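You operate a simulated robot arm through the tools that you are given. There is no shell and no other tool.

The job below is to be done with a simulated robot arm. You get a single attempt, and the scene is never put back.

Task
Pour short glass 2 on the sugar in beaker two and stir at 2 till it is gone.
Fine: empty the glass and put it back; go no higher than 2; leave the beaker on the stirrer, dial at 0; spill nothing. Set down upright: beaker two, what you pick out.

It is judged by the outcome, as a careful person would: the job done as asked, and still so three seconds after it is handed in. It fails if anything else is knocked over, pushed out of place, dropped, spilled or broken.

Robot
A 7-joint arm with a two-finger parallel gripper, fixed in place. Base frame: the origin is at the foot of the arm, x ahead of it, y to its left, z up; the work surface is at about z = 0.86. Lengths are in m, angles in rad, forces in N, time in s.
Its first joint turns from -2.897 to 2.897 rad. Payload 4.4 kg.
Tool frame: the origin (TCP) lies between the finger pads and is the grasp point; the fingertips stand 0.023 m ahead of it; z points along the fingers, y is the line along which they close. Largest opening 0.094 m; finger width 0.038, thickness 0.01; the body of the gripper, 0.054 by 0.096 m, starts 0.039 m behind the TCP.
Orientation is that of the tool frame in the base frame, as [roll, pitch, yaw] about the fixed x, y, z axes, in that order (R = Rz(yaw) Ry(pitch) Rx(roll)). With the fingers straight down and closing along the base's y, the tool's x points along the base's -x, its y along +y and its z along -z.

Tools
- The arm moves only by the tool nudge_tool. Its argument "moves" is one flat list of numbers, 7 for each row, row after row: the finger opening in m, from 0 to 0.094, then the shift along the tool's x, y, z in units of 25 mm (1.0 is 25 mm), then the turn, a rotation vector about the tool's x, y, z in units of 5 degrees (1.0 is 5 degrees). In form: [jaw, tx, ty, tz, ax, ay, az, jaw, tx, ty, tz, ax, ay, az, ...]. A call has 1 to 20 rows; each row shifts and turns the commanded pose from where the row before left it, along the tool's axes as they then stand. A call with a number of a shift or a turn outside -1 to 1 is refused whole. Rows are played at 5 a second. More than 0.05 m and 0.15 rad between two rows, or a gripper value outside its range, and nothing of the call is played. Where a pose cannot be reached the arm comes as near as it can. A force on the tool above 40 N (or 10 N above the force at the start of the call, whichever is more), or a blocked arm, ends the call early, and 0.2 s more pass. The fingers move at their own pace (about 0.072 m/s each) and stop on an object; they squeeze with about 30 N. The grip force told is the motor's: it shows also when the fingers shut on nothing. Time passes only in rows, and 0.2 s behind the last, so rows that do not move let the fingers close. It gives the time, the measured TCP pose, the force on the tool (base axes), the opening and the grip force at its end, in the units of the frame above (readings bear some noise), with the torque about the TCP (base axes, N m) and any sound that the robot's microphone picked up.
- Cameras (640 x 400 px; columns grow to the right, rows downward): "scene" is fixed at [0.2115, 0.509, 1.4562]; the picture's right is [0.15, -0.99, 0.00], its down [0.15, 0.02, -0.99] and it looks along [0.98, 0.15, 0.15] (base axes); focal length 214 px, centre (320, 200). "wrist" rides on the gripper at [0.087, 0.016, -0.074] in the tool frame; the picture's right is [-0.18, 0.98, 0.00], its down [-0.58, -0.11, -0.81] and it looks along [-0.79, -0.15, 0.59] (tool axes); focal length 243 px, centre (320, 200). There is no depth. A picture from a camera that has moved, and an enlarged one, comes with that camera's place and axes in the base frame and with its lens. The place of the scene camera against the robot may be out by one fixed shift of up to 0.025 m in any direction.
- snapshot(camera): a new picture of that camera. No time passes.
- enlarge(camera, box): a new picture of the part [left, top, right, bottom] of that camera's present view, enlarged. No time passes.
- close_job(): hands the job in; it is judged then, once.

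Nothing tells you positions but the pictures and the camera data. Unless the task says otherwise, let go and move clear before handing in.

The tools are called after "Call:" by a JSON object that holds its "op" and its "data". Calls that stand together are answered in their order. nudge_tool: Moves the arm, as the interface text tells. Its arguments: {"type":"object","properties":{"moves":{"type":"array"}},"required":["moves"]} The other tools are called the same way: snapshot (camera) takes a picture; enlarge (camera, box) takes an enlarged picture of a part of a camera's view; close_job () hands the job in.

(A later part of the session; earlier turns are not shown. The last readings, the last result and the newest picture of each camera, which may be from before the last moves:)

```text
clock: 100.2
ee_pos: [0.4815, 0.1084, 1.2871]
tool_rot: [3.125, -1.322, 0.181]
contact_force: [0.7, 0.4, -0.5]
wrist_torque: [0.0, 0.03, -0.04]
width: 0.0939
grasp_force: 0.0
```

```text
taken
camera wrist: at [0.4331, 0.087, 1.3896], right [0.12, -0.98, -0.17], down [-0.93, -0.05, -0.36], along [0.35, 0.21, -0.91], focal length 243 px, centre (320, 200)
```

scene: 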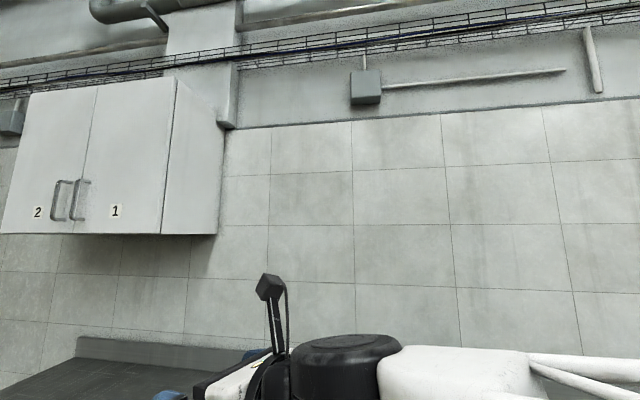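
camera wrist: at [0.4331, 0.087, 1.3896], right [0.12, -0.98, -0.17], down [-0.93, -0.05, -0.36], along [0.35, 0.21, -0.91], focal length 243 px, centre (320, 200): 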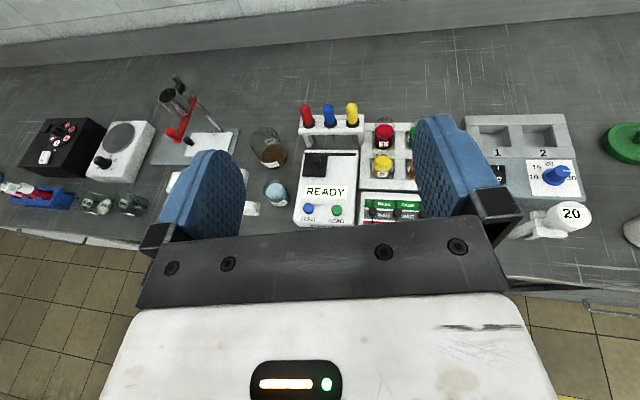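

The overview is upright now. I'll zoom on the rack.

Call:
{"op": "enlarge", "data": {"camera": "wrist", "box": [290, 90, 440, 230]}}

Call:
{"op": "enlarge", "data": {"camera": "wrist", "box": [30, 90, 250, 230]}}

```text
2.86 times, centred on (365, 160) of wrist
camera zoom: at [0.4331, 0.087, 1.3896], right [0.12, -0.98, -0.17], down [-0.93, -0.05, -0.36], along [0.35, 0.21, -0.91], focal length 693 px, centre (191, 314)
```

zoom: 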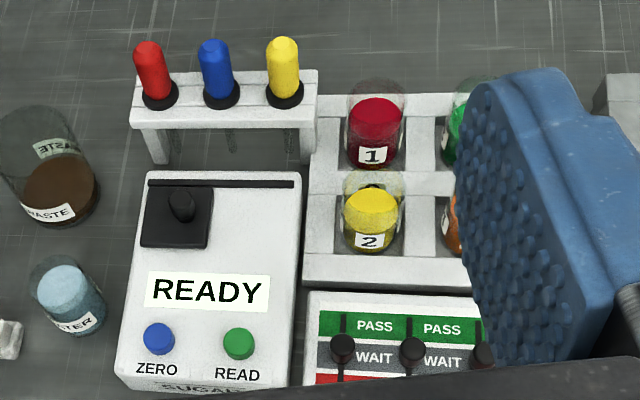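

```text
2.86 times, centred on (140, 160) of wrist
camera zoom: at [0.4331, 0.087, 1.3896], right [0.12, -0.98, -0.17], down [-0.93, -0.05, -0.36], along [0.35, 0.21, -0.91], focal length 693 px, centre (834, 314)
```

zoom: 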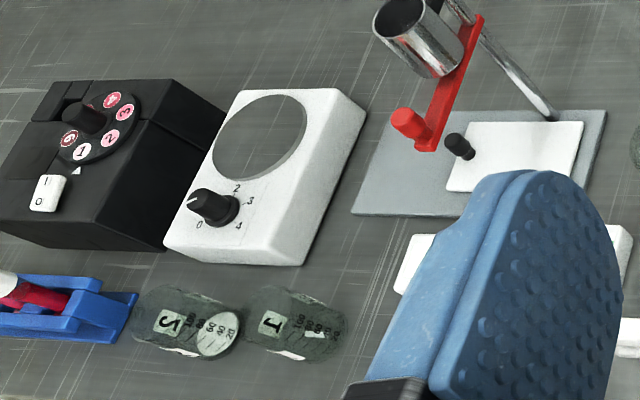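

Glass 2 is the front-left of the rack (as seen here) and the dial points at 0. I'll go lower and back for a more side-on view to judge heights.

Call:
{"op": "nudge_tool", "data": {"moves": [0.094, -0.6, 0, -0.6, 0, 0, 0, 0.094, -1, 0, 0, 0, 0, 0, 0.094, -1, 0, 0, 0, 0, 0, 0.094, -1, 0, 0, 0, 0, 0, 0.094, -1, 0, 0, 0, 0, 0, 0.094, -1, 0, 0, 0, 0, 0, 0.094, -1, 0, 0, 0, 0, 0, 0.094, -1, 0, 0, 0, 0, 0, 0.094, -1, 0, 0, 0, 0, 0]}}

Call:
{"op": "snapshot", "data": {"camera": "wrist"}}

Call:
{"op": "enlarge", "data": {"camera": "wrist", "box": [260, 40, 460, 200]}}

Call:
{"op": "enlarge", "data": {"camera": "wrist", "box": [340, 90, 420, 150]}}

```text
clock: 102.2
ee_pos: [0.4133, 0.0984, 1.0833]
tool_rot: [3.128, -1.321, 0.181]
contact_force: [-0.4, -0.3, 0.3]
wrist_torque: [-0.02, 0.0, 0.0]
width: 0.0938
grasp_force: 0.1
```

```text
taken
camera wrist: at [0.3658, 0.0757, 1.1846], right [0.12, -0.98, -0.17], down [-0.93, -0.05, -0.36], along [0.35, 0.21, -0.91], focal length 243 px, centre (320, 200)
```

wrist: 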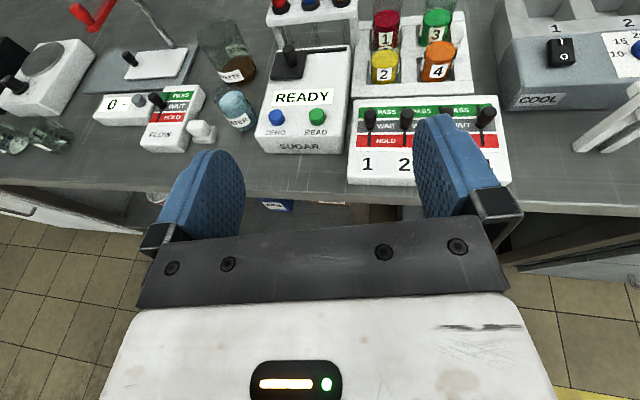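

```text
2.50 times, centred on (360, 120) of wrist
camera zoom: at [0.3658, 0.0757, 1.1846], right [0.12, -0.98, -0.17], down [-0.93, -0.05, -0.36], along [0.35, 0.21, -0.91], focal length 606 px, centre (220, 400)
```

zoom: 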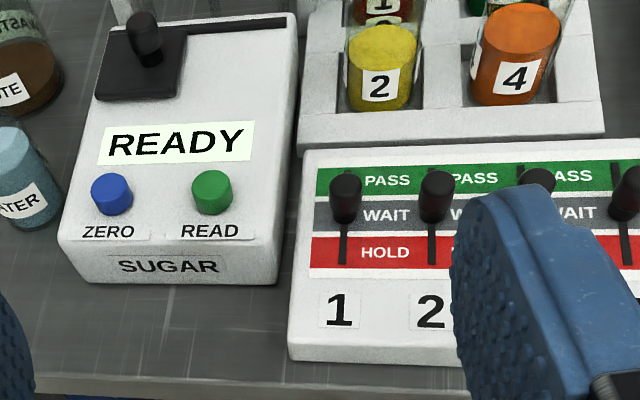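

```text
6.67 times, centred on (380, 120) of wrist
camera zoom: at [0.3658, 0.0757, 1.1846], right [0.12, -0.98, -0.17], down [-0.93, -0.05, -0.36], along [0.35, 0.21, -0.91], focal length 1618 px, centre (-80, 733)
```

zoom: 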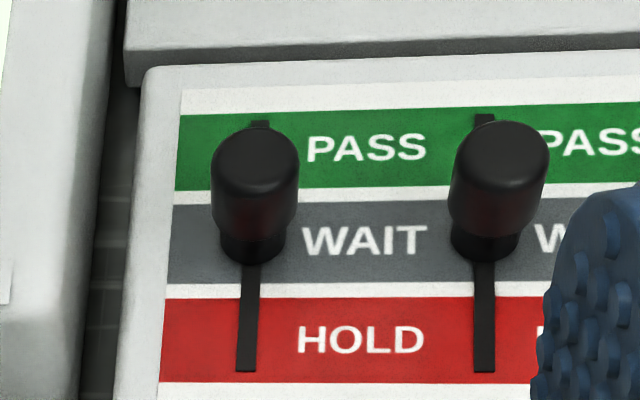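

I have the geometry now: glass 2 stands at about (0.706, 0.069) with its rim near z 0.955 and the rack top near 0.90. I'll put beaker 2 on the stirrer before pouring, so first I'll go and look at it side-on.

Call:
{"op": "nudge_tool", "data": {"moves": [0.094, 0.083, -0.94, 0.332, 0.97, 0, -0.242, 0.094, 0.083, -0.94, 0.332, 0.97, 0, -0.242, 0.094, 0.083, -0.94, 0.332, 0.97, 0, -0.242, 0.094, 0.083, -0.94, 0.332, 0.97, 0, -0.242, 0.094, 0.156, -0.766, 0.6235, 0.97, 0, -0.242, 0.094, 0.156, -0.766, 0.6235, 0.97, 0, -0.242, 0.094, 0.156, -0.766, 0.6235, 0.97, 0, -0.242, 0.094, 0.156, -0.766, 0.6235, 0.97, 0, -0.242, 0.094, 0.2, -0.559, 0.804, 0.97, 0, -0.242, 0.094, 0.2, -0.559, 0.804, 0.97, 0, -0.242, 0.094, 0.21, -0.5, 0.84, 0, 0, 0, 0.094, 0.21, -0.5, 0.84, 0, 0, 0, 0.094, 0.21, -0.5, 0.84, 0, 0, 0, 0.094, 0.21, -0.5, 0.84, 0, 0, 0, 0.094, 0.21, -0.5, 0.84, 0, 0, 0, 0.094, 0.21, -0.5, 0.84, 0, 0, 0, 0.094, 0.21, -0.5, 0.84, 0, 0, 0]}}

Call:
{"op": "snapshot", "data": {"camera": "wrist"}}

Call:
{"op": "enlarge", "data": {"camera": "wrist", "box": [240, 60, 440, 220]}}

```text
clock: 105.8
ee_pos: [0.3824, 0.5826, 1.0621]
tool_rot: [3.094, -1.278, 0.957]
contact_force: [0.4, 0.7, 1.1]
wrist_torque: [0.03, -0.04, 0.0]
width: 0.094
grasp_force: 0.0
out of reach, approached as far as the arm can: row 3, 4, 5, 6, 7, 8, 9, 10, 11
```

```text
taken
camera wrist: at [0.365, 0.5382, 1.1658], right [0.75, -0.65, -0.16], down [-0.66, -0.68, -0.33], along [0.1, 0.35, -0.93], focal length 243 px, centre (320, 200)
```

wrist: 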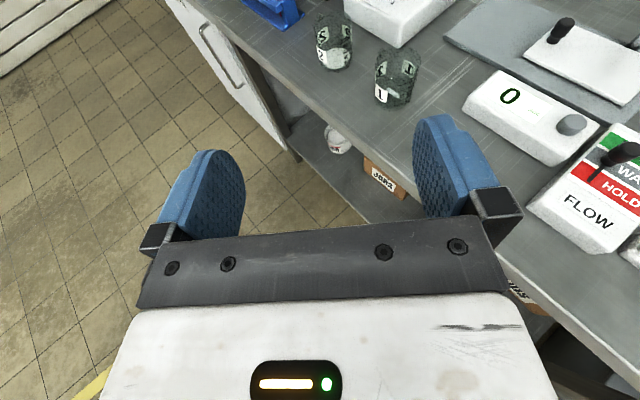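

```text
2.50 times, centred on (340, 140) of wrist
camera zoom: at [0.365, 0.5382, 1.1658], right [0.75, -0.65, -0.16], down [-0.66, -0.68, -0.33], along [0.1, 0.35, -0.93], focal length 606 px, centre (270, 350)
```

zoom: 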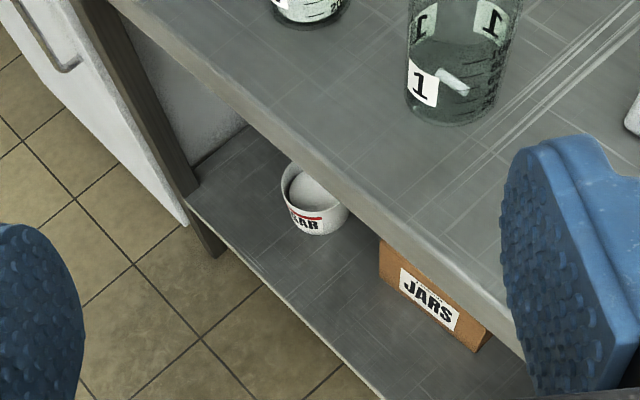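

The arm stopped short on some close-in rows, but the pose now is good. I'll zoom on the beakers.

Call:
{"op": "enlarge", "data": {"camera": "wrist", "box": [290, 0, 450, 120]}}

Call:
{"op": "enlarge", "data": {"camera": "wrist", "box": [305, 5, 365, 80]}}

```text
3.33 times, centred on (370, 60) of wrist
camera zoom: at [0.365, 0.5382, 1.1658], right [0.75, -0.65, -0.16], down [-0.66, -0.68, -0.33], along [0.1, 0.35, -0.93], focal length 809 px, centre (153, 667)
```

zoom: 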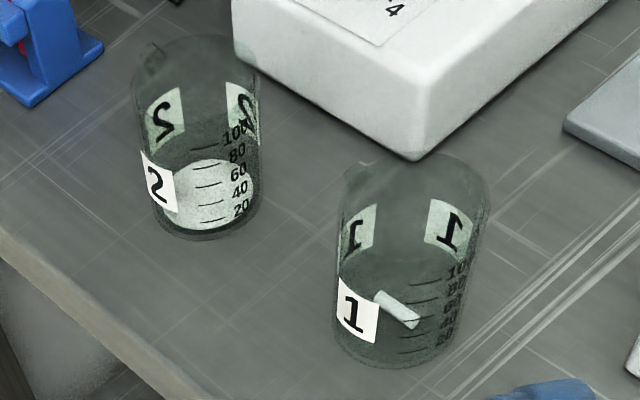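

```text
5.33 times, centred on (335, 42) of wrist
camera zoom: at [0.365, 0.5382, 1.1658], right [0.75, -0.65, -0.16], down [-0.66, -0.68, -0.33], along [0.1, 0.35, -0.93], focal length 1294 px, centre (240, 1040)
```

zoom: 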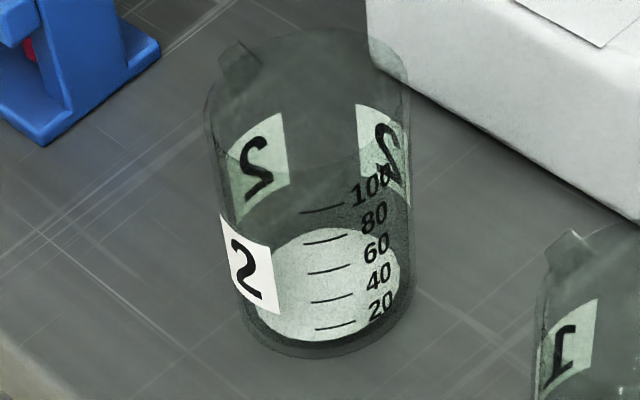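

Beaker 2 is at about (0.576, 0.82), roughly 0.055 wide with its rim near z 0.935. Beaker 1 is close by at (0.581, 0.70). I'll turn the tool to a heading of about 40° so the gripper clears beaker 1, and move to a pre-grasp point.

Call:
{"op": "nudge_tool", "data": {"moves": [0.094, 0, 0, 0, -0.957, -0.2, 0.29, 0.094, 0, 0, 0, -0.957, -0.2, 0.29, 0.094, 0, 0, 0, -0.957, -0.2, 0.29]}}

Call:
{"op": "nudge_tool", "data": {"moves": [0.094, 0.056, -0.252, 0.933, 0, 0, 0, 0.094, 0.056, -0.252, 0.933, 0, 0, 0, 0.094, 0.056, -0.252, 0.933, 0, 0, 0, 0.094, 0.056, -0.252, 0.933, 0, 0, 0, 0.094, 0.056, -0.252, 0.933, 0, 0, 0, 0.094, 0.056, -0.252, 0.933, 0, 0, 0]}}

Call:
{"op": "snapshot", "data": {"camera": "wrist"}}

```text
clock: 106.6
ee_pos: [0.3835, 0.5827, 1.0625]
tool_rot: [3.084, -1.23, 0.706]
contact_force: [-0.5, 0.0, 0.1]
wrist_torque: [-0.01, -0.03, 0.0]
width: 0.094
grasp_force: 0.0
```

```text
clock: 108.0
ee_pos: [0.4682, 0.6945, 1.0224]
tool_rot: [3.083, -1.229, 0.704]
contact_force: [0.4, -0.4, 0.7]
wrist_torque: [0.01, 0.0, -0.01]
width: 0.0941
grasp_force: 0.0
```

```text
taken
camera wrist: at [0.4439, 0.6587, 1.1293], right [0.55, -0.82, -0.15], down [-0.82, -0.49, -0.28], along [0.15, 0.28, -0.95], focal length 243 px, centre (320, 200)
```

wrist: 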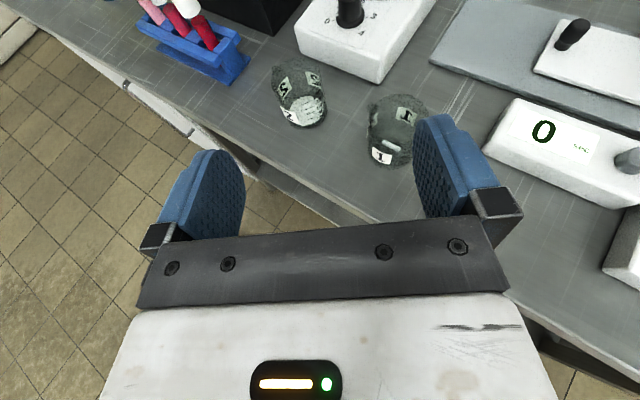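

I'll zoom in on beaker 2 to refine its position.

Call:
{"op": "enlarge", "data": {"camera": "wrist", "box": [255, 45, 345, 135]}}

Call:
{"op": "enlarge", "data": {"camera": "wrist", "box": [285, 0, 445, 120]}}

```text
4.44 times, centred on (300, 90) of wrist
camera zoom: at [0.4439, 0.6587, 1.1293], right [0.55, -0.82, -0.15], down [-0.82, -0.49, -0.28], along [0.15, 0.28, -0.95], focal length 1078 px, centre (409, 689)
```

zoom: 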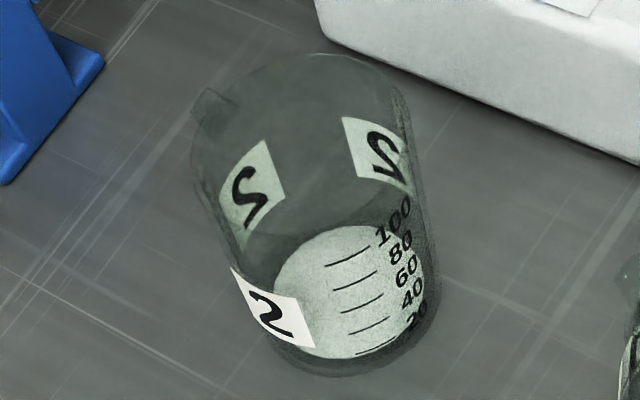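

```text
3.33 times, centred on (365, 60) of wrist
camera zoom: at [0.4439, 0.6587, 1.1293], right [0.55, -0.82, -0.15], down [-0.82, -0.49, -0.28], along [0.15, 0.28, -0.95], focal length 809 px, centre (170, 667)
```

zoom: 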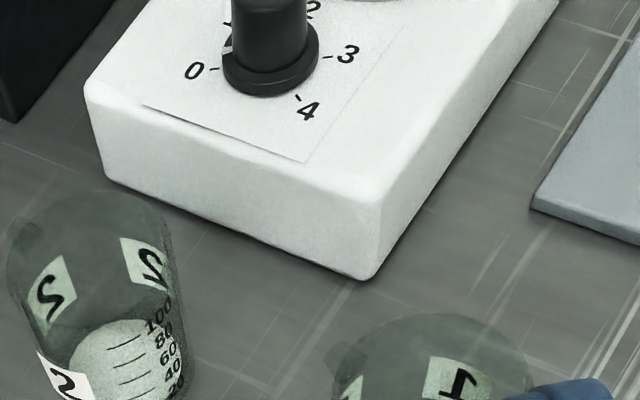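

Refined beaker 2 centre: about (0.575, 0.8165), rim near 0.93. I'll descend to the pre-grasp point, about 9 cm short of it.

Call:
{"op": "nudge_tool", "data": {"moves": [0.08, -0.73, -0.283, 0.845, 0, 0, 0.24, 0.08, -0.73, -0.283, 0.845, 0, 0, 0, 0.08, -0.73, -0.283, 0.845, 0, 0, 0, 0.08, -0.73, -0.283, 0.845, 0, 0, 0, 0.08, -0.73, -0.283, 0.845, 0, 0, 0]}}

Call:
{"op": "snapshot", "data": {"camera": "wrist"}}

```text
clock: 109.2
ee_pos: [0.5034, 0.7643, 0.9029]
tool_rot: [-3.139, -1.229, 0.639]
contact_force: [-0.4, 0.5, 0.0]
wrist_torque: [0.0, 0.0, 0.03]
width: 0.0798
grasp_force: 0.0
```

```text
taken
camera wrist: at [0.4796, 0.7264, 1.0087], right [0.54, -0.82, -0.17], down [-0.83, -0.48, -0.28], along [0.15, 0.3, -0.94], focal length 243 px, centre (320, 200)
```

wrist: 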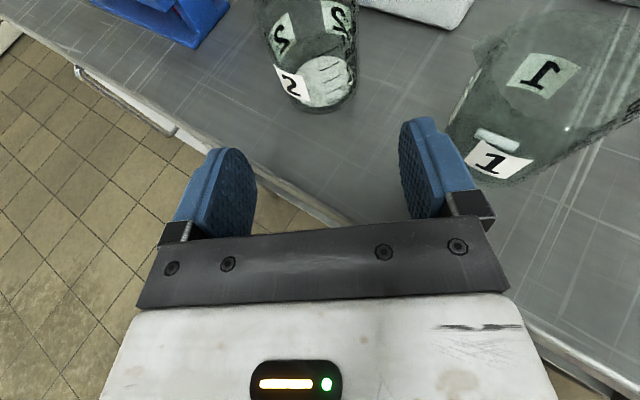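

Positioned well; the beaker is straight ahead between the fingers. I'll move forward level until it's between the pads.

Call:
{"op": "nudge_tool", "data": {"moves": [0.08, 0.269, 0.008, 0.844, 0, 0, 0, 0.08, 0.269, 0.008, 0.844, 0, 0, 0, 0.08, 0.269, 0.008, 0.844, 0, 0, 0, 0.08, 0.269, 0.008, 0.844, 0, 0, 0]}}

Call:
{"op": "snapshot", "data": {"camera": "wrist"}}

```text
clock: 110.2
ee_pos: [0.5747, 0.8153, 0.8985]
tool_rot: [-3.14, -1.229, 0.643]
contact_force: [-0.3, 1.3, 0.7]
wrist_torque: [-0.04, -0.02, 0.03]
width: 0.0801
grasp_force: 0.1
```

```text
taken
camera wrist: at [0.5501, 0.7791, 1.0049], right [0.54, -0.82, -0.17], down [-0.83, -0.48, -0.28], along [0.14, 0.29, -0.94], focal length 243 px, centre (320, 200)
```

wrist: 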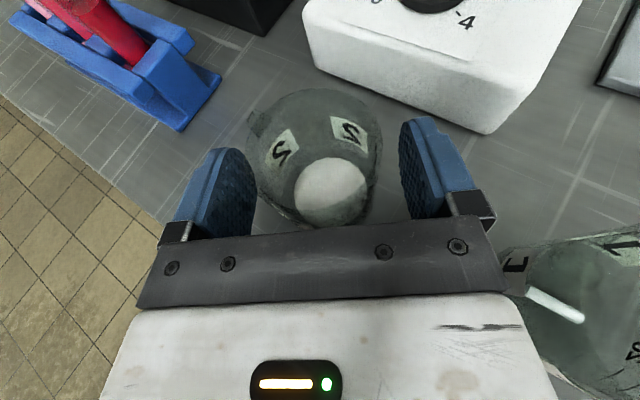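

The beaker sits between the pads. Closing the grip.

Call:
{"op": "nudge_tool", "data": {"moves": [0.03, 0, 0, 0, 0, 0, 0, 0.03, 0, 0, 0, 0, 0, 0, 0.03, 0, 0, 0, 0, 0, 0, 0.03, 0, 0, 0, 0, 0, 0]}}

Call:
{"op": "snapshot", "data": {"camera": "wrist"}}

```text
clock: 111.2
ee_pos: [0.574, 0.8152, 0.8982]
tool_rot: [3.142, -1.23, 0.642]
contact_force: [0.0, -0.3, 0.2]
wrist_torque: [-0.03, 0.08, -0.02]
width: 0.0535
grasp_force: 30.0
```

```text
taken
camera wrist: at [0.5499, 0.7791, 1.005], right [0.54, -0.82, -0.17], down [-0.83, -0.48, -0.28], along [0.15, 0.29, -0.94], focal length 243 px, centre (320, 200)
```

wrist: 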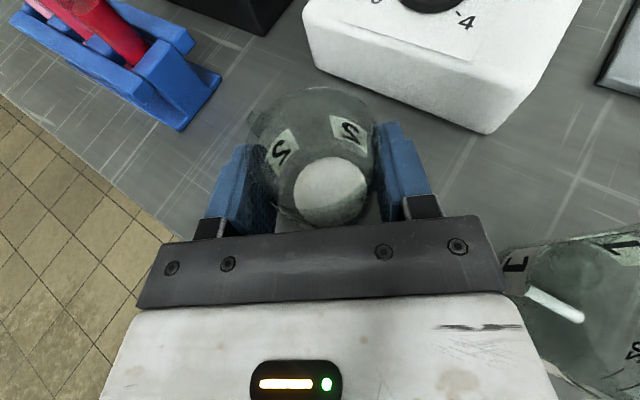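

Gripped at 53.5 mm wide. Lifting straight up 12 cm.

Call:
{"op": "nudge_tool", "data": {"moves": [0.03, 0.471, 0, -0.168, 0, 0, 0, 0.03, 0.942, 0, -0.335, 0, 0, 0, 0.03, 0.942, 0, -0.335, 0, 0, 0, 0.03, 0.942, 0, -0.335, 0, 0, 0, 0.03, 0.942, 0, -0.335, 0, 0, 0, 0.03, 0.471, 0, -0.168, 0, 0, 0]}}

Call:
{"op": "snapshot", "data": {"camera": "wrist"}}

Call:
{"op": "enlarge", "data": {"camera": "wrist", "box": [240, 0, 440, 150]}}

```text
clock: 112.6
ee_pos: [0.5728, 0.8164, 1.0227]
tool_rot: [-3.139, -1.227, 0.642]
contact_force: [1.8, 0.7, -0.8]
wrist_torque: [-0.03, -0.03, -0.03]
width: 0.0536
grasp_force: 30.1
```

```text
taken
camera wrist: at [0.5496, 0.7789, 1.1287], right [0.54, -0.82, -0.17], down [-0.83, -0.48, -0.28], along [0.14, 0.29, -0.94], focal length 243 px, centre (320, 200)
```

wrist: 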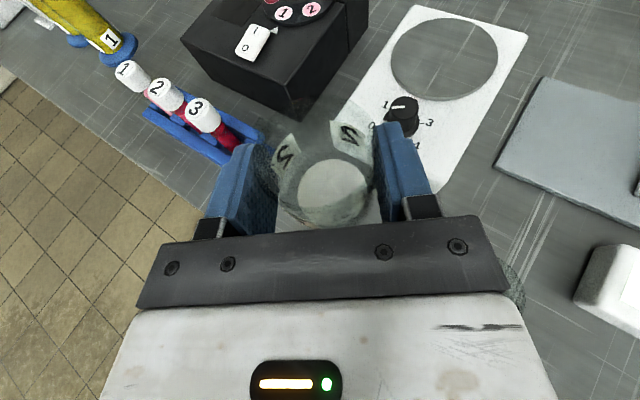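

```text
2.67 times, centred on (340, 75) of wrist
camera zoom: at [0.5496, 0.7789, 1.1287], right [0.54, -0.82, -0.17], down [-0.83, -0.48, -0.28], along [0.14, 0.29, -0.94], focal length 647 px, centre (267, 533)
```

zoom: 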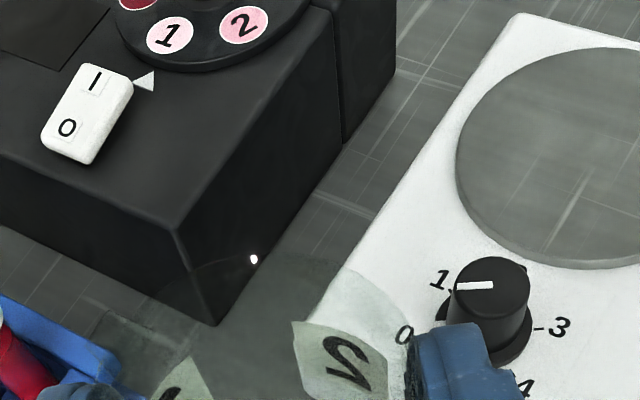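

The plate centre is about (0.787, 0.822) and the knob points at 0. Carrying the beaker level to above the plate.

Call:
{"op": "nudge_tool", "data": {"moves": [0.03, 0.294, 0.613, 0.825, 0, 0, 0, 0.03, 0.294, 0.613, 0.825, 0, 0, 0, 0.03, 0.294, 0.613, 0.825, 0, 0, 0, 0.03, 0.294, 0.613, 0.825, 0, 0, 0]}}

Call:
{"op": "nudge_tool", "data": {"moves": [0.03, 0.294, 0.613, 0.825, 0, 0, 0, 0.03, 0.294, 0.613, 0.825, 0, 0, 0, 0.03, 0.294, 0.613, 0.825, 0, 0, 0, 0.03, 0.294, 0.613, 0.825, 0, 0, 0]}}

Call:
{"op": "snapshot", "data": {"camera": "wrist"}}

```text
clock: 113.6
ee_pos: [0.6795, 0.8183, 1.0233]
tool_rot: [-3.139, -1.229, 0.64]
contact_force: [-0.3, 0.2, -0.7]
wrist_torque: [-0.01, 0.0, -0.01]
width: 0.0535
grasp_force: 29.7
```

```text
clock: 114.6
ee_pos: [0.7866, 0.8228, 1.0231]
tool_rot: [-3.141, -1.231, 0.642]
contact_force: [0.7, -1.0, -0.4]
wrist_torque: [0.0, 0.02, 0.03]
width: 0.0533
grasp_force: 29.7
```

```text
taken
camera wrist: at [0.7623, 0.7853, 1.13], right [0.54, -0.82, -0.17], down [-0.83, -0.48, -0.28], along [0.15, 0.29, -0.94], focal length 243 px, centre (320, 200)
```

wrist: 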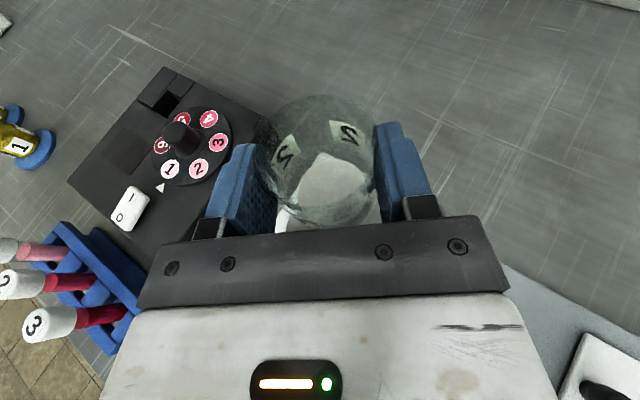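

It reached that without trouble. Lowering in stages towards the plate and watching the force.

Call:
{"op": "nudge_tool", "data": {"moves": [0.03, -0.942, 0, 0.335, 0, 0, 0, 0.03, -0.942, 0, 0.335, 0, 0, 0, 0.03, -0.754, 0, 0.268, 0, 0, 0]}}

Call:
{"op": "nudge_tool", "data": {"moves": [0.03, -0.15, 0, 0.054, 0, 0, 0, 0.03, 0, 0, 0, 0, 0, 0]}}

Call:
{"op": "nudge_tool", "data": {"moves": [0.03, -0.15, 0, 0.054, 0, 0, 0, 0.03, 0, 0, 0, 0, 0, 0]}}

Call:
{"op": "nudge_tool", "data": {"moves": [0.03, -0.1, 0, 0.036, 0, 0, 0, 0.03, 0, 0, 0, 0, 0, 0]}}

```text
clock: 115.4
ee_pos: [0.7861, 0.8226, 0.954]
tool_rot: [-3.14, -1.232, 0.641]
contact_force: [0.2, 0.0, 5.0]
wrist_torque: [0.12, -0.17, -0.02]
width: 0.0528
grasp_force: 29.7
```

```text
clock: 116.0
ee_pos: [0.7871, 0.8222, 0.9518]
tool_rot: [-3.14, -1.233, 0.64]
contact_force: [4.8, 0.1, 20.4]
wrist_torque: [0.0, -0.58, -0.24]
width: 0.0529
grasp_force: 30.0
```

```text
clock: 116.6
ee_pos: [0.7862, 0.8227, 0.9443]
tool_rot: [-3.139, -1.23, 0.64]
contact_force: [2.3, -0.8, 18.0]
wrist_torque: [0.1, -0.41, -0.15]
width: 0.0526
grasp_force: 30.0
```

```text
clock: 117.2
ee_pos: [0.7856, 0.8225, 0.9431]
tool_rot: [-3.141, -1.23, 0.642]
contact_force: [2.6, -2.5, 21.2]
wrist_torque: [0.11, -0.46, -0.03]
width: 0.0524
grasp_force: 30.6
```

It made contact higher than I expected, at about z 0.954, and the beaker slid slightly in the grip. Checking.

Call:
{"op": "snapshot", "data": {"camera": "wrist"}}

Call:
{"op": "enlarge", "data": {"camera": "wrist", "box": [220, 70, 440, 240]}}

```text
taken
camera wrist: at [0.7628, 0.7853, 1.0495], right [0.54, -0.82, -0.17], down [-0.83, -0.48, -0.28], along [0.15, 0.29, -0.94], focal length 243 px, centre (320, 200)
```

wrist: 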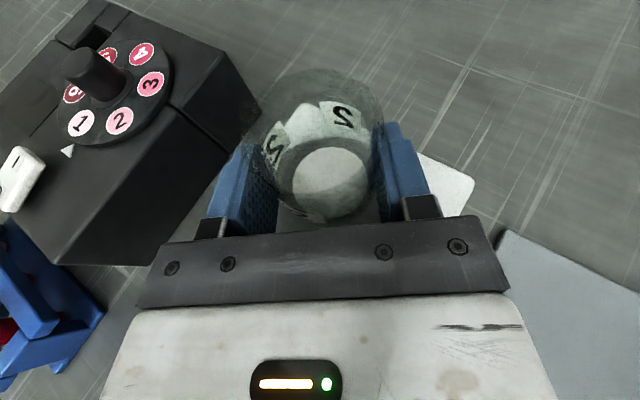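

```text
2.35 times, centred on (330, 155) of wrist
camera zoom: at [0.7628, 0.7853, 1.0495], right [0.54, -0.82, -0.17], down [-0.83, -0.48, -0.28], along [0.15, 0.29, -0.94], focal length 571 px, centre (296, 306)
```

zoom: 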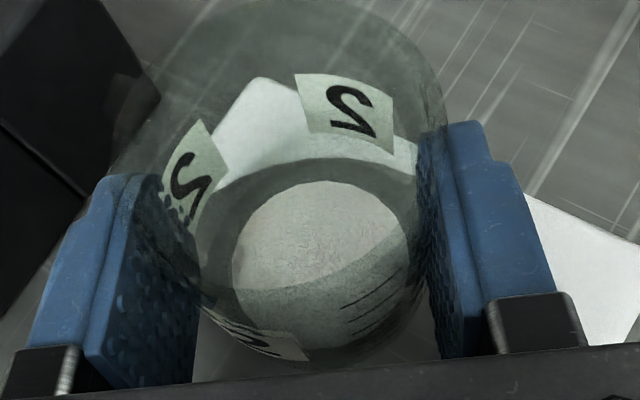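

The beaker is upright on the plate. I'll ease the pressure, then open the fingers.

Call:
{"op": "nudge_tool", "data": {"moves": [0.03, 0.06, 0, -0.02, 0, 0, 0, 0.03, 0, 0, 0, 0, 0, 0]}}

Call:
{"op": "nudge_tool", "data": {"moves": [0.06, 0, 0, 0, 0, 0, 0, 0.07, 0, 0, 0, 0, 0, 0, 0.08, 0, 0, 0, 0, 0, 0, 0.08, 0, 0, 0, 0, 0, 0]}}

Call:
{"op": "snapshot", "data": {"camera": "wrist"}}

```text
clock: 117.8
ee_pos: [0.7857, 0.8216, 0.9422]
tool_rot: [-3.141, -1.229, 0.644]
contact_force: [2.4, -1.0, 10.0]
wrist_torque: [0.23, -0.33, -0.08]
width: 0.0522
grasp_force: 30.0
```

```text
clock: 118.8
ee_pos: [0.7873, 0.8224, 0.9436]
tool_rot: [-3.141, -1.229, 0.642]
contact_force: [0.4, -0.1, -0.1]
wrist_torque: [-0.01, 0.0, 0.02]
width: 0.0799
grasp_force: 0.1
```

```text
taken
camera wrist: at [0.7626, 0.7854, 1.0499], right [0.54, -0.82, -0.17], down [-0.83, -0.48, -0.28], along [0.14, 0.29, -0.94], focal length 243 px, centre (320, 200)
```

wrist: 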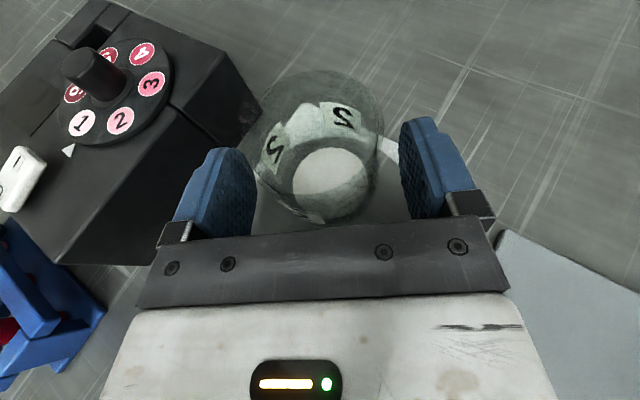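

Released, and the beaker is standing. To avoid the knob I'll go straight up before backing off.

Call:
{"op": "nudge_tool", "data": {"moves": [0.08, 0.471, 0, -0.168, 0, 0, 0, 0.08, 0.942, 0, -0.335, 0, 0, 0, 0.08, 0.942, 0, -0.335, 0, 0, 0, 0.08, 0.942, 0, -0.335, 0, 0, 0, 0.08, 0.942, 0, -0.335, 0, 0, 0]}}

Call:
{"op": "nudge_tool", "data": {"moves": [0.08, -0.335, 0, -0.942, 0, 0, 0, 0.08, -0.335, 0, -0.942, 0, 0, 0, 0.08, -0.335, 0, -0.942, 0, 0, 0, 0.08, -0.335, 0, -0.942, 0, 0, 0, 0.08, -0.335, 0, -0.942, 0, 0, 0, 0.08, -0.335, 0, -0.942, 0, 0, 0]}}

Call:
{"op": "snapshot", "data": {"camera": "wrist"}}

Call:
{"op": "enlarge", "data": {"camera": "wrist", "box": [220, 0, 460, 180]}}

```text
clock: 120.0
ee_pos: [0.7863, 0.8228, 1.0552]
tool_rot: [-3.141, -1.229, 0.639]
contact_force: [-1.0, 0.1, 0.3]
wrist_torque: [0.04, -0.02, 0.0]
width: 0.0802
grasp_force: 0.1
```

```text
clock: 121.4
ee_pos: [0.6669, 0.7313, 1.0551]
tool_rot: [3.142, -1.228, 0.643]
contact_force: [1.2, -0.5, 0.1]
wrist_torque: [-0.01, 0.0, 0.01]
width: 0.0797
grasp_force: 0.0
```

```text
taken
camera wrist: at [0.6426, 0.695, 1.1619], right [0.54, -0.82, -0.17], down [-0.83, -0.48, -0.28], along [0.15, 0.29, -0.94], focal length 243 px, centre (320, 200)
```

wrist: 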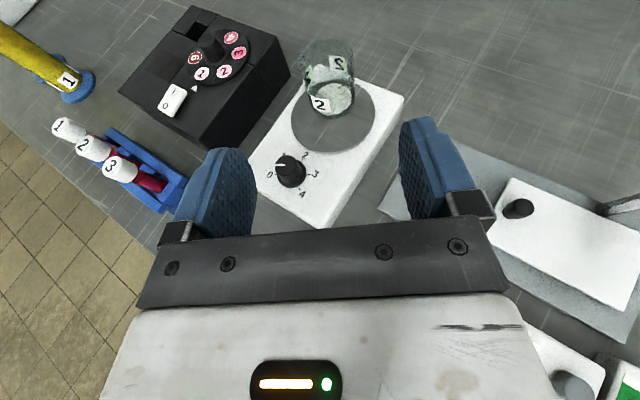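

```text
2.22 times, centred on (340, 90) of wrist
camera zoom: at [0.6426, 0.695, 1.1619], right [0.54, -0.82, -0.17], down [-0.83, -0.48, -0.28], along [0.15, 0.29, -0.94], focal length 539 px, centre (276, 444)
```

zoom: 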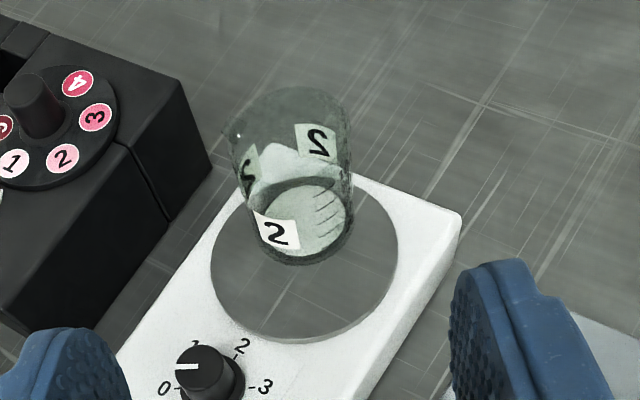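

The beaker is fully on the plate but about 18 mm off its centre. While it's still dry I'll regrip it and centre it.

Call:
{"op": "nudge_tool", "data": {"moves": [0.08, 0.344, 0.005, 0.967, 0, 0, 0, 0.08, 0.344, 0.005, 0.967, 0, 0, 0, 0.08, 0.344, 0.005, 0.967, 0, 0, 0, 0.08, 0.344, 0.005, 0.967, 0, 0, 0, 0.08, 0.344, 0.005, 0.967, 0, 0, 0, 0.08, 0.344, 0.005, 0.967, 0, 0, 0, 0.08, -0.942, 0, 0.335, 0, 0, 0, 0.08, -0.942, 0, 0.335, 0, 0, 0, 0.08, -0.942, 0, 0.335, 0, 0, 0, 0.08, -0.942, 0, 0.335, 0, 0, 0]}}

Call:
{"op": "snapshot", "data": {"camera": "wrist"}}

```text
clock: 123.6
ee_pos: [0.7916, 0.8256, 0.9583]
tool_rot: [3.141, -1.229, 0.642]
contact_force: [-0.4, 0.1, 0.7]
wrist_torque: [-0.02, 0.01, 0.0]
width: 0.0801
grasp_force: 0.1
```

```text
taken
camera wrist: at [0.7672, 0.7882, 1.0637], right [0.54, -0.82, -0.17], down [-0.83, -0.48, -0.28], along [0.15, 0.29, -0.94], focal length 243 px, centre (320, 200)
```

wrist: 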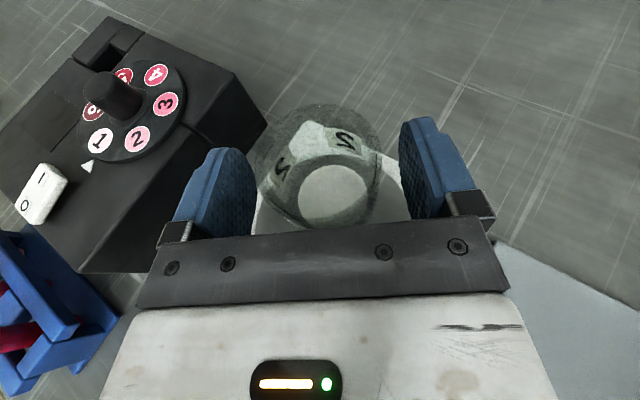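

Now gripping, lifting slightly, shifting it to the centre and lowering gently.

Call:
{"op": "nudge_tool", "data": {"moves": [0.03, 0, 0, 0, 0, 0, 0, 0.03, 0, 0, 0, 0, 0, 0, 0.03, 0, 0, 0, 0, 0, 0, 0.03, 0, 0, 0, 0, 0, 0, 0.03, 0.28, 0, -0.1, 0, 0, 0, 0.03, 0.28, 0, -0.1, 0, 0, 0, 0.03, -0.122, -0.046, -0.343, 0, 0, 0, 0.03, -0.122, -0.046, -0.343, 0, 0, 0, 0.03, -0.23, 0, 0.08, 0, 0, 0, 0.03, -0.1, 0, 0.036, 0, 0, 0, 0.03, -0.1, 0, 0.036, 0, 0, 0]}}

Call:
{"op": "nudge_tool", "data": {"moves": [0.03, -0.06, 0, 0.021, 0, 0, 0, 0.03, 0, 0, 0, 0, 0, 0]}}

```text
clock: 126.0
ee_pos: [0.7749, 0.8161, 0.961]
tool_rot: [-3.141, -1.232, 0.642]
contact_force: [0.0, 0.7, -0.3]
wrist_torque: [0.02, 0.01, 0.0]
width: 0.0525
grasp_force: 29.9
```

```text
clock: 126.6
ee_pos: [0.7753, 0.8146, 0.9578]
tool_rot: [-3.14, -1.231, 0.643]
contact_force: [0.4, -0.6, -1.3]
wrist_torque: [0.03, 0.03, 0.01]
width: 0.0526
grasp_force: 30.3
```

Call:
{"op": "nudge_tool", "data": {"moves": [0.03, -0.05, 0, 0.018, 0, 0, 0, 0.03, 0, 0, 0, 0, 0, 0]}}

Call:
{"op": "nudge_tool", "data": {"moves": [0.03, -0.04, 0, 0.014, 0, 0, 0, 0.03, 0, 0, 0, 0, 0, 0]}}

```text
clock: 127.2
ee_pos: [0.7745, 0.8163, 0.9568]
tool_rot: [-3.141, -1.231, 0.642]
contact_force: [0.0, 0.0, -1.9]
wrist_torque: [0.02, -0.01, 0.02]
width: 0.0524
grasp_force: 29.7
```

```text
clock: 127.8
ee_pos: [0.7742, 0.8157, 0.9572]
tool_rot: [-3.14, -1.231, 0.641]
contact_force: [0.1, 0.8, 2.5]
wrist_torque: [0.02, 0.03, 0.01]
width: 0.0527
grasp_force: 30.1
```

The beaker is touching down at the plate centre. Releasing and rising straight up.

Call:
{"op": "nudge_tool", "data": {"moves": [0.03, -0.02, 0, 0.007, 0, 0, 0, 0.06, 0, 0, 0, 0, 0, 0, 0.07, 0, 0, 0, 0, 0, 0, 0.08, 0, 0, 0, 0, 0, 0, 0.08, 0, 0, 0, 0, 0, 0, 0.08, 0.471, 0, -0.168, 0, 0, 0, 0.08, 0.942, 0, -0.335, 0, 0, 0, 0.08, 0.942, 0, -0.335, 0, 0, 0, 0.08, 0.942, 0, -0.335, 0, 0, 0, 0.08, 0.942, 0, -0.335, 0, 0, 0, 0.08, 0.2, 0, -0.07, 0, 0, 0]}}

Call:
{"op": "nudge_tool", "data": {"moves": [0.08, -0.335, 0, -0.942, 0, 0, 0, 0.08, -0.335, 0, -0.942, 0, 0, 0, 0.08, -0.335, 0, -0.942, 0, 0, 0, 0.08, -0.335, 0, -0.942, 0, 0, 0, 0.08, -0.335, 0, -0.942, 0, 0, 0, 0.08, -0.335, 0, -0.942, 0, 0, 0]}}

Call:
{"op": "snapshot", "data": {"camera": "wrist"}}

Call:
{"op": "enlarge", "data": {"camera": "wrist", "box": [240, 40, 440, 190]}}

```text
clock: 130.2
ee_pos: [0.7736, 0.8159, 1.0739]
tool_rot: [3.141, -1.231, 0.644]
contact_force: [-0.7, -0.5, -0.6]
wrist_torque: [0.0, 0.0, -0.01]
width: 0.08
grasp_force: 0.0
```

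```text
clock: 131.6
ee_pos: [0.6544, 0.7262, 1.072]
tool_rot: [-3.14, -1.23, 0.642]
contact_force: [0.6, 0.0, -1.7]
wrist_torque: [0.02, 0.0, 0.03]
width: 0.0801
grasp_force: 0.1
```

```text
taken
camera wrist: at [0.6306, 0.6889, 1.178], right [0.54, -0.82, -0.17], down [-0.83, -0.48, -0.28], along [0.14, 0.29, -0.94], focal length 243 px, centre (320, 200)
```

wrist: 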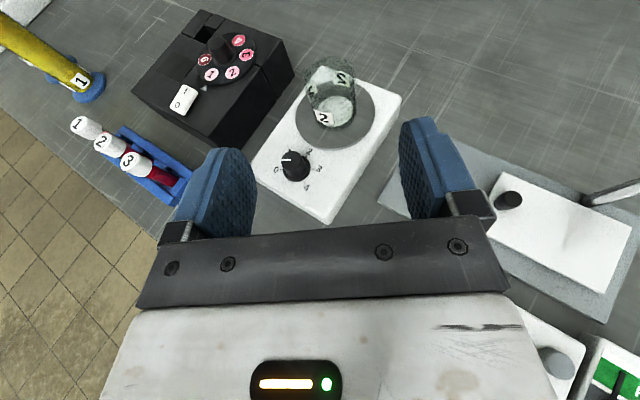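

```text
2.67 times, centred on (340, 115) of wrist
camera zoom: at [0.6306, 0.6889, 1.178], right [0.54, -0.82, -0.17], down [-0.83, -0.48, -0.28], along [0.14, 0.29, -0.94], focal length 647 px, centre (267, 427)
```

zoom: 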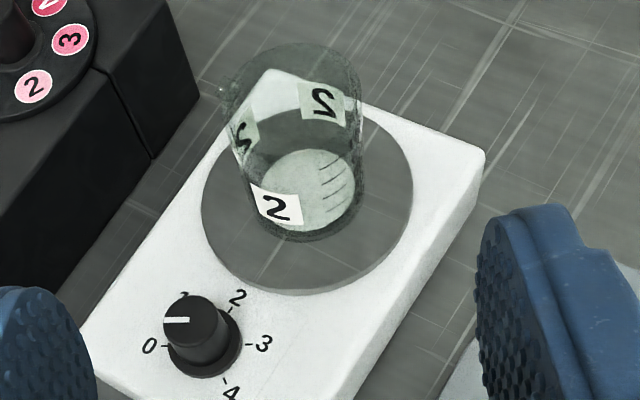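

The beaker is centred now. The dial labels are 60° apart: 0 at base angle 120°, 2 at 0° (pointing +x). Next I'll fetch glass 2: back off, then travel right with the tool heading 0°.

Call:
{"op": "nudge_tool", "data": {"moves": [0.08, -0.1, -0.596, -0.756, 0, 0, 0, 0.08, -0.1, -0.596, -0.756, 0, 0, 0, 0.08, -0.1, -0.596, -0.756, 0, 0, 0, 0.08, -0.1, -0.596, -0.756, 0, 0, 0, 0.08, -0.269, -0.596, -0.756, 0, 0, 0, 0.08, -0.269, -0.596, -0.756, 0, 0, 0, 0.08, -0.152, 0.891, -0.428, -0.862, 0, 0.307, 0.08, -0.152, 0.891, -0.428, -0.862, 0, 0.307, 0.08, -0.152, 0.891, -0.428, -0.862, 0, 0.307, 0.08, -0.152, 0.891, -0.428, -0.862, 0, 0.307, 0.08, -0.052, 0.988, -0.147, -0.862, 0, 0.307, 0.08, -0.052, 0.988, -0.147, -0.862, 0, 0.307, 0.08, -0.052, 0.988, -0.147, -0.862, 0, 0.307, 0.08, -0.052, 0.988, -0.147, -0.862, 0, 0.307]}}

Call:
{"op": "nudge_tool", "data": {"moves": [0.08, 0, 1, 0, 0, 0, 0, 0.08, 0, 1, 0, 0, 0, 0, 0.08, 0, 1, 0, 0, 0, 0, 0.08, 0, 1, 0, 0, 0, 0, 0.08, 0, 1, 0, 0, 0, 0, 0.08, 0, 1, 0, 0, 0, 0, 0.08, 0, 1, 0, 0, 0, 0, 0.08, 0, 1, 0, 0, 0, 0, 0.08, 0, 1, 0, 0, 0, 0, 0.08, 0, 1, 0, 0, 0, 0, 0.08, 0, 1, 0, 0, 0, 0, 0.08, 0, 1, 0, 0, 0, 0, 0.08, 0, 1, 0, 0, 0, 0, 0.08, 0, 1, 0, 0, 0, 0, 0.08, 0, 1, 0, 0, 0, 0, 0.08, 0, 1, 0, 0, 0, 0]}}

Call:
{"op": "snapshot", "data": {"camera": "wrist"}}

```text
clock: 134.6
ee_pos: [0.5204, 0.5299, 1.0889]
tool_rot: [3.142, -1.23, 0.001]
contact_force: [0.5, 0.4, -0.4]
wrist_torque: [0.01, 0.02, 0.0]
width: 0.0802
grasp_force: 0.1
```

```text
clock: 138.0
ee_pos: [0.5205, 0.1281, 1.0895]
tool_rot: [3.139, -1.23, 0.004]
contact_force: [-0.3, 0.0, -0.2]
wrist_torque: [0.0, -0.02, -0.01]
width: 0.0801
grasp_force: 0.0
```

```text
taken
camera wrist: at [0.479, 0.1134, 1.1949], right [-0.06, -0.98, -0.17], down [-0.95, 0.11, -0.28], along [0.29, 0.15, -0.94], focal length 243 px, centre (320, 200)
```

wrist: 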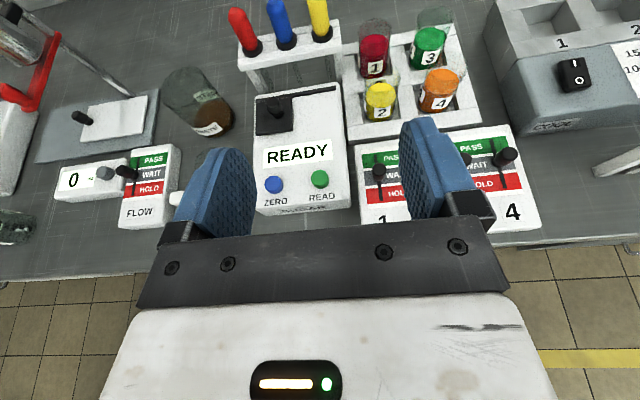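

Tool heading is 0 with the rack ahead. Zooming on glass 2 to refine its position.

Call:
{"op": "enlarge", "data": {"camera": "wrist", "box": [335, 10, 475, 130]}}

Call:
{"op": "enlarge", "data": {"camera": "wrist", "box": [230, 0, 350, 120]}}

```text
3.33 times, centred on (405, 70) of wrist
camera zoom: at [0.479, 0.1134, 1.1949], right [-0.06, -0.98, -0.17], down [-0.95, 0.11, -0.28], along [0.29, 0.15, -0.94], focal length 809 px, centre (37, 633)
```

zoom: 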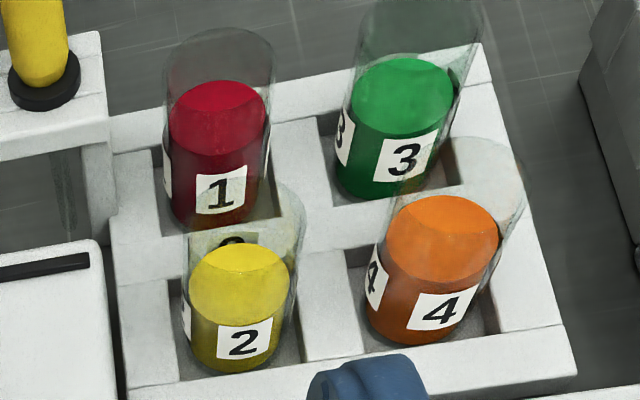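

```text
3.33 times, centred on (290, 60) of wrist
camera zoom: at [0.479, 0.1134, 1.1949], right [-0.06, -0.98, -0.17], down [-0.95, 0.11, -0.28], along [0.29, 0.15, -0.94], focal length 809 px, centre (420, 667)
```

zoom: 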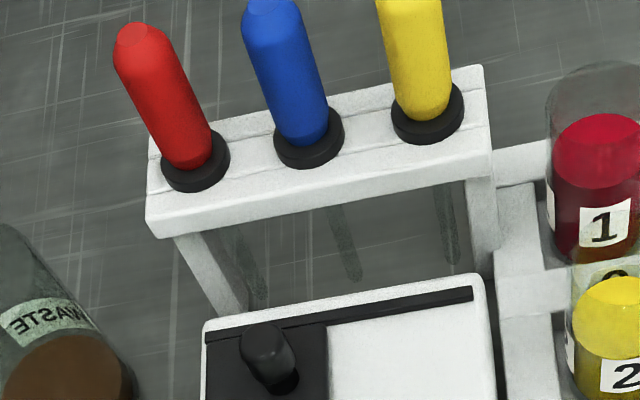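

Refined glass 2 centre: about (0.705, 0.0665), rim near 0.95. Moving above it with a 62 mm opening.

Call:
{"op": "nudge_tool", "data": {"moves": [0.062, 0.166, 0.308, 0.919, 0, 0, 0, 0.062, 0.166, 0.308, 0.919, 0, 0, 0, 0.062, 0.166, 0.308, 0.919, 0, 0, 0, 0.062, 0.166, 0.308, 0.919, 0, 0, 0, 0.062, 0.166, 0.308, 0.919, 0, 0, 0, 0.062, 0.166, 0.308, 0.919, 0, 0, 0, 0.062, 0.166, 0.308, 0.919, 0, 0, 0, 0.062, 0.166, 0.308, 0.919, 0, 0, 0]}}

Call:
{"op": "snapshot", "data": {"camera": "wrist"}}

Call:
{"op": "enlarge", "data": {"camera": "wrist", "box": [230, 90, 430, 240]}}

```text
clock: 139.8
ee_pos: [0.7057, 0.0675, 1.0592]
tool_rot: [-3.138, -1.23, 0.003]
contact_force: [-0.1, 0.6, -0.2]
wrist_torque: [0.01, -0.01, 0.03]
width: 0.0621
grasp_force: 0.1
```

```text
taken
camera wrist: at [0.6636, 0.0524, 1.1649], right [-0.06, -0.98, -0.17], down [-0.95, 0.11, -0.28], along [0.29, 0.15, -0.94], focal length 243 px, centre (320, 200)
```

wrist: 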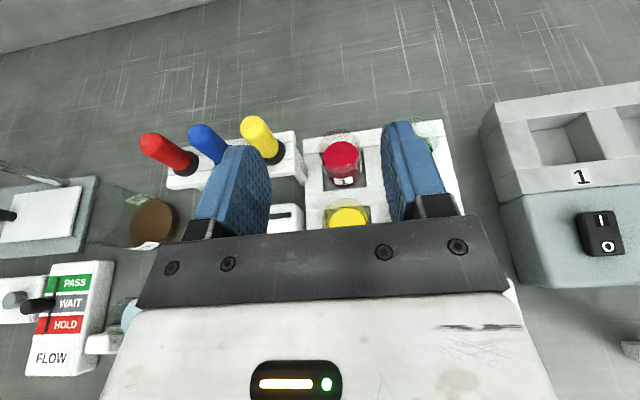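

```text
2.67 times, centred on (330, 165) of wrist
camera zoom: at [0.6636, 0.0524, 1.1649], right [-0.06, -0.98, -0.17], down [-0.95, 0.11, -0.28], along [0.29, 0.15, -0.94], focal length 647 px, centre (293, 293)
```

zoom: 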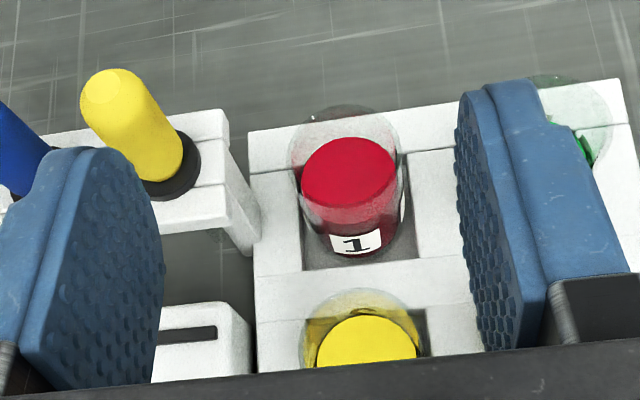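

Alignment looks good (within about 2 mm). Descending over the glass.

Call:
{"op": "nudge_tool", "data": {"moves": [0.062, -0.81, 0.013, 0.287, 0, 0, 0, 0.062, -0.81, 0.013, 0.287, 0, 0, 0, 0.062, -0.81, 0.013, 0.287, 0, 0, 0, 0.062, -0.81, 0.013, 0.287, 0, 0, 0]}}

Call:
{"op": "snapshot", "data": {"camera": "wrist"}}

Call:
{"op": "enlarge", "data": {"camera": "wrist", "box": [230, 90, 430, 240]}}

```text
clock: 140.8
ee_pos: [0.7052, 0.0663, 0.9717]
tool_rot: [-3.139, -1.23, 0.002]
contact_force: [-0.7, -0.1, 0.2]
wrist_torque: [0.04, 0.03, 0.03]
width: 0.062
grasp_force: 0.0
```

```text
taken
camera wrist: at [0.6638, 0.0509, 1.0788], right [-0.06, -0.98, -0.17], down [-0.95, 0.11, -0.28], along [0.29, 0.15, -0.94], focal length 243 px, centre (320, 200)
```

wrist: 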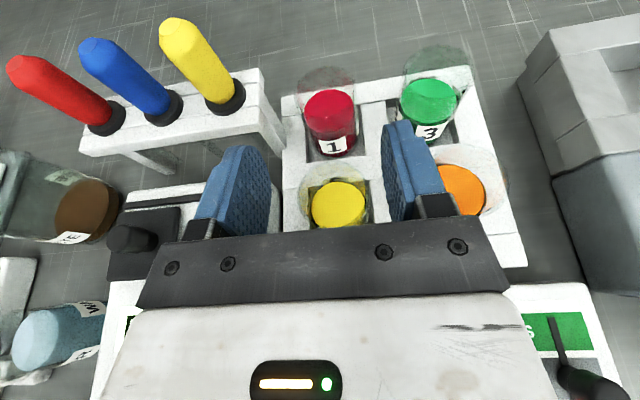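

```text
2.67 times, centred on (330, 165) of wrist
camera zoom: at [0.6638, 0.0509, 1.0788], right [-0.06, -0.98, -0.17], down [-0.95, 0.11, -0.28], along [0.29, 0.15, -0.94], focal length 647 px, centre (293, 293)
```

zoom: 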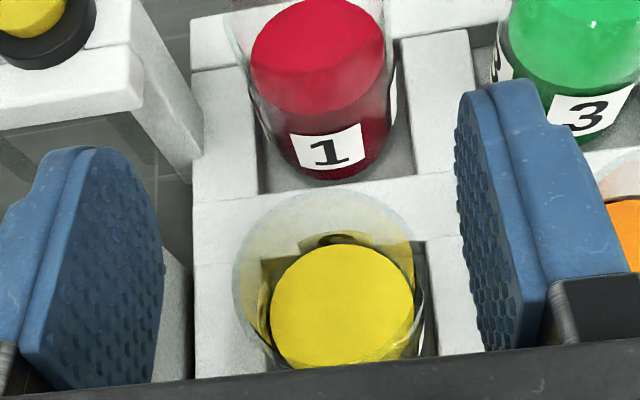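

The glass is centred between the fingers. Descending the last 4 cm, then closing.

Call:
{"op": "nudge_tool", "data": {"moves": [0.062, -0.79, 0, 0.28, 0, 0, 0, 0.062, -0.79, 0, 0.28, 0, 0, 0]}}

Call:
{"op": "nudge_tool", "data": {"moves": [0.02, 0, 0, 0, 0, 0, 0, 0.02, 0, 0, 0, 0, 0, 0, 0.02, 0, 0, 0, 0, 0, 0, 0.02, 0, 0, 0, 0, 0, 0]}}

Call:
{"op": "snapshot", "data": {"camera": "wrist"}}

Call:
{"op": "enlarge", "data": {"camera": "wrist", "box": [230, 90, 430, 240]}}

```text
clock: 141.4
ee_pos: [0.7068, 0.0674, 0.931]
tool_rot: [-3.139, -1.23, 0.002]
contact_force: [0.2, -0.6, 0.5]
wrist_torque: [0.02, 0.03, 0.01]
width: 0.0619
grasp_force: 0.0
```

```text
clock: 142.4
ee_pos: [0.7056, 0.0667, 0.9308]
tool_rot: [-3.141, -1.231, 0.004]
contact_force: [0.8, 0.8, -0.3]
wrist_torque: [0.04, -0.02, -0.01]
width: 0.0431
grasp_force: 29.8
```

```text
taken
camera wrist: at [0.6637, 0.0515, 1.0371], right [-0.06, -0.98, -0.17], down [-0.95, 0.11, -0.28], along [0.29, 0.15, -0.94], focal length 243 px, centre (320, 200)
```

wrist: 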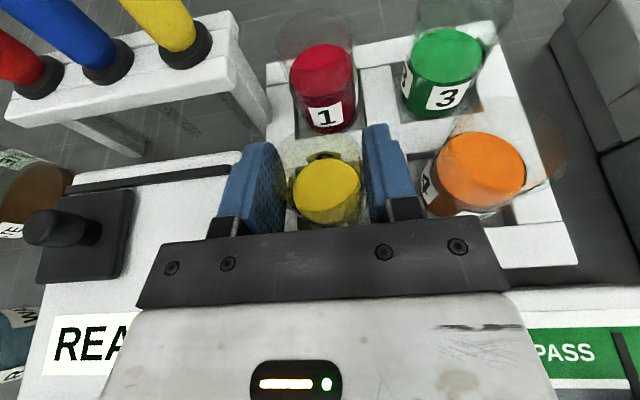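

```text
2.67 times, centred on (330, 165) of wrist
camera zoom: at [0.6637, 0.0515, 1.0371], right [-0.06, -0.98, -0.17], down [-0.95, 0.11, -0.28], along [0.29, 0.15, -0.94], focal length 647 px, centre (293, 293)
```

zoom: 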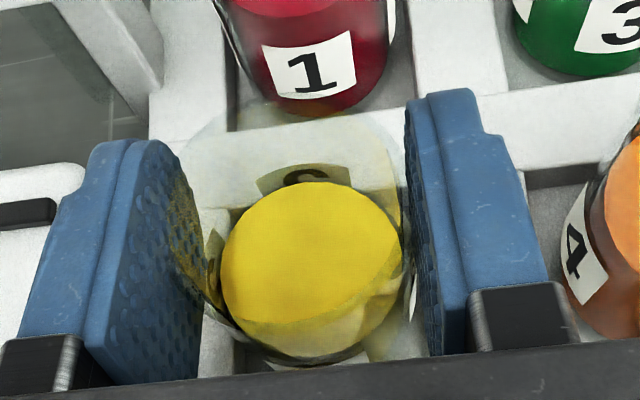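

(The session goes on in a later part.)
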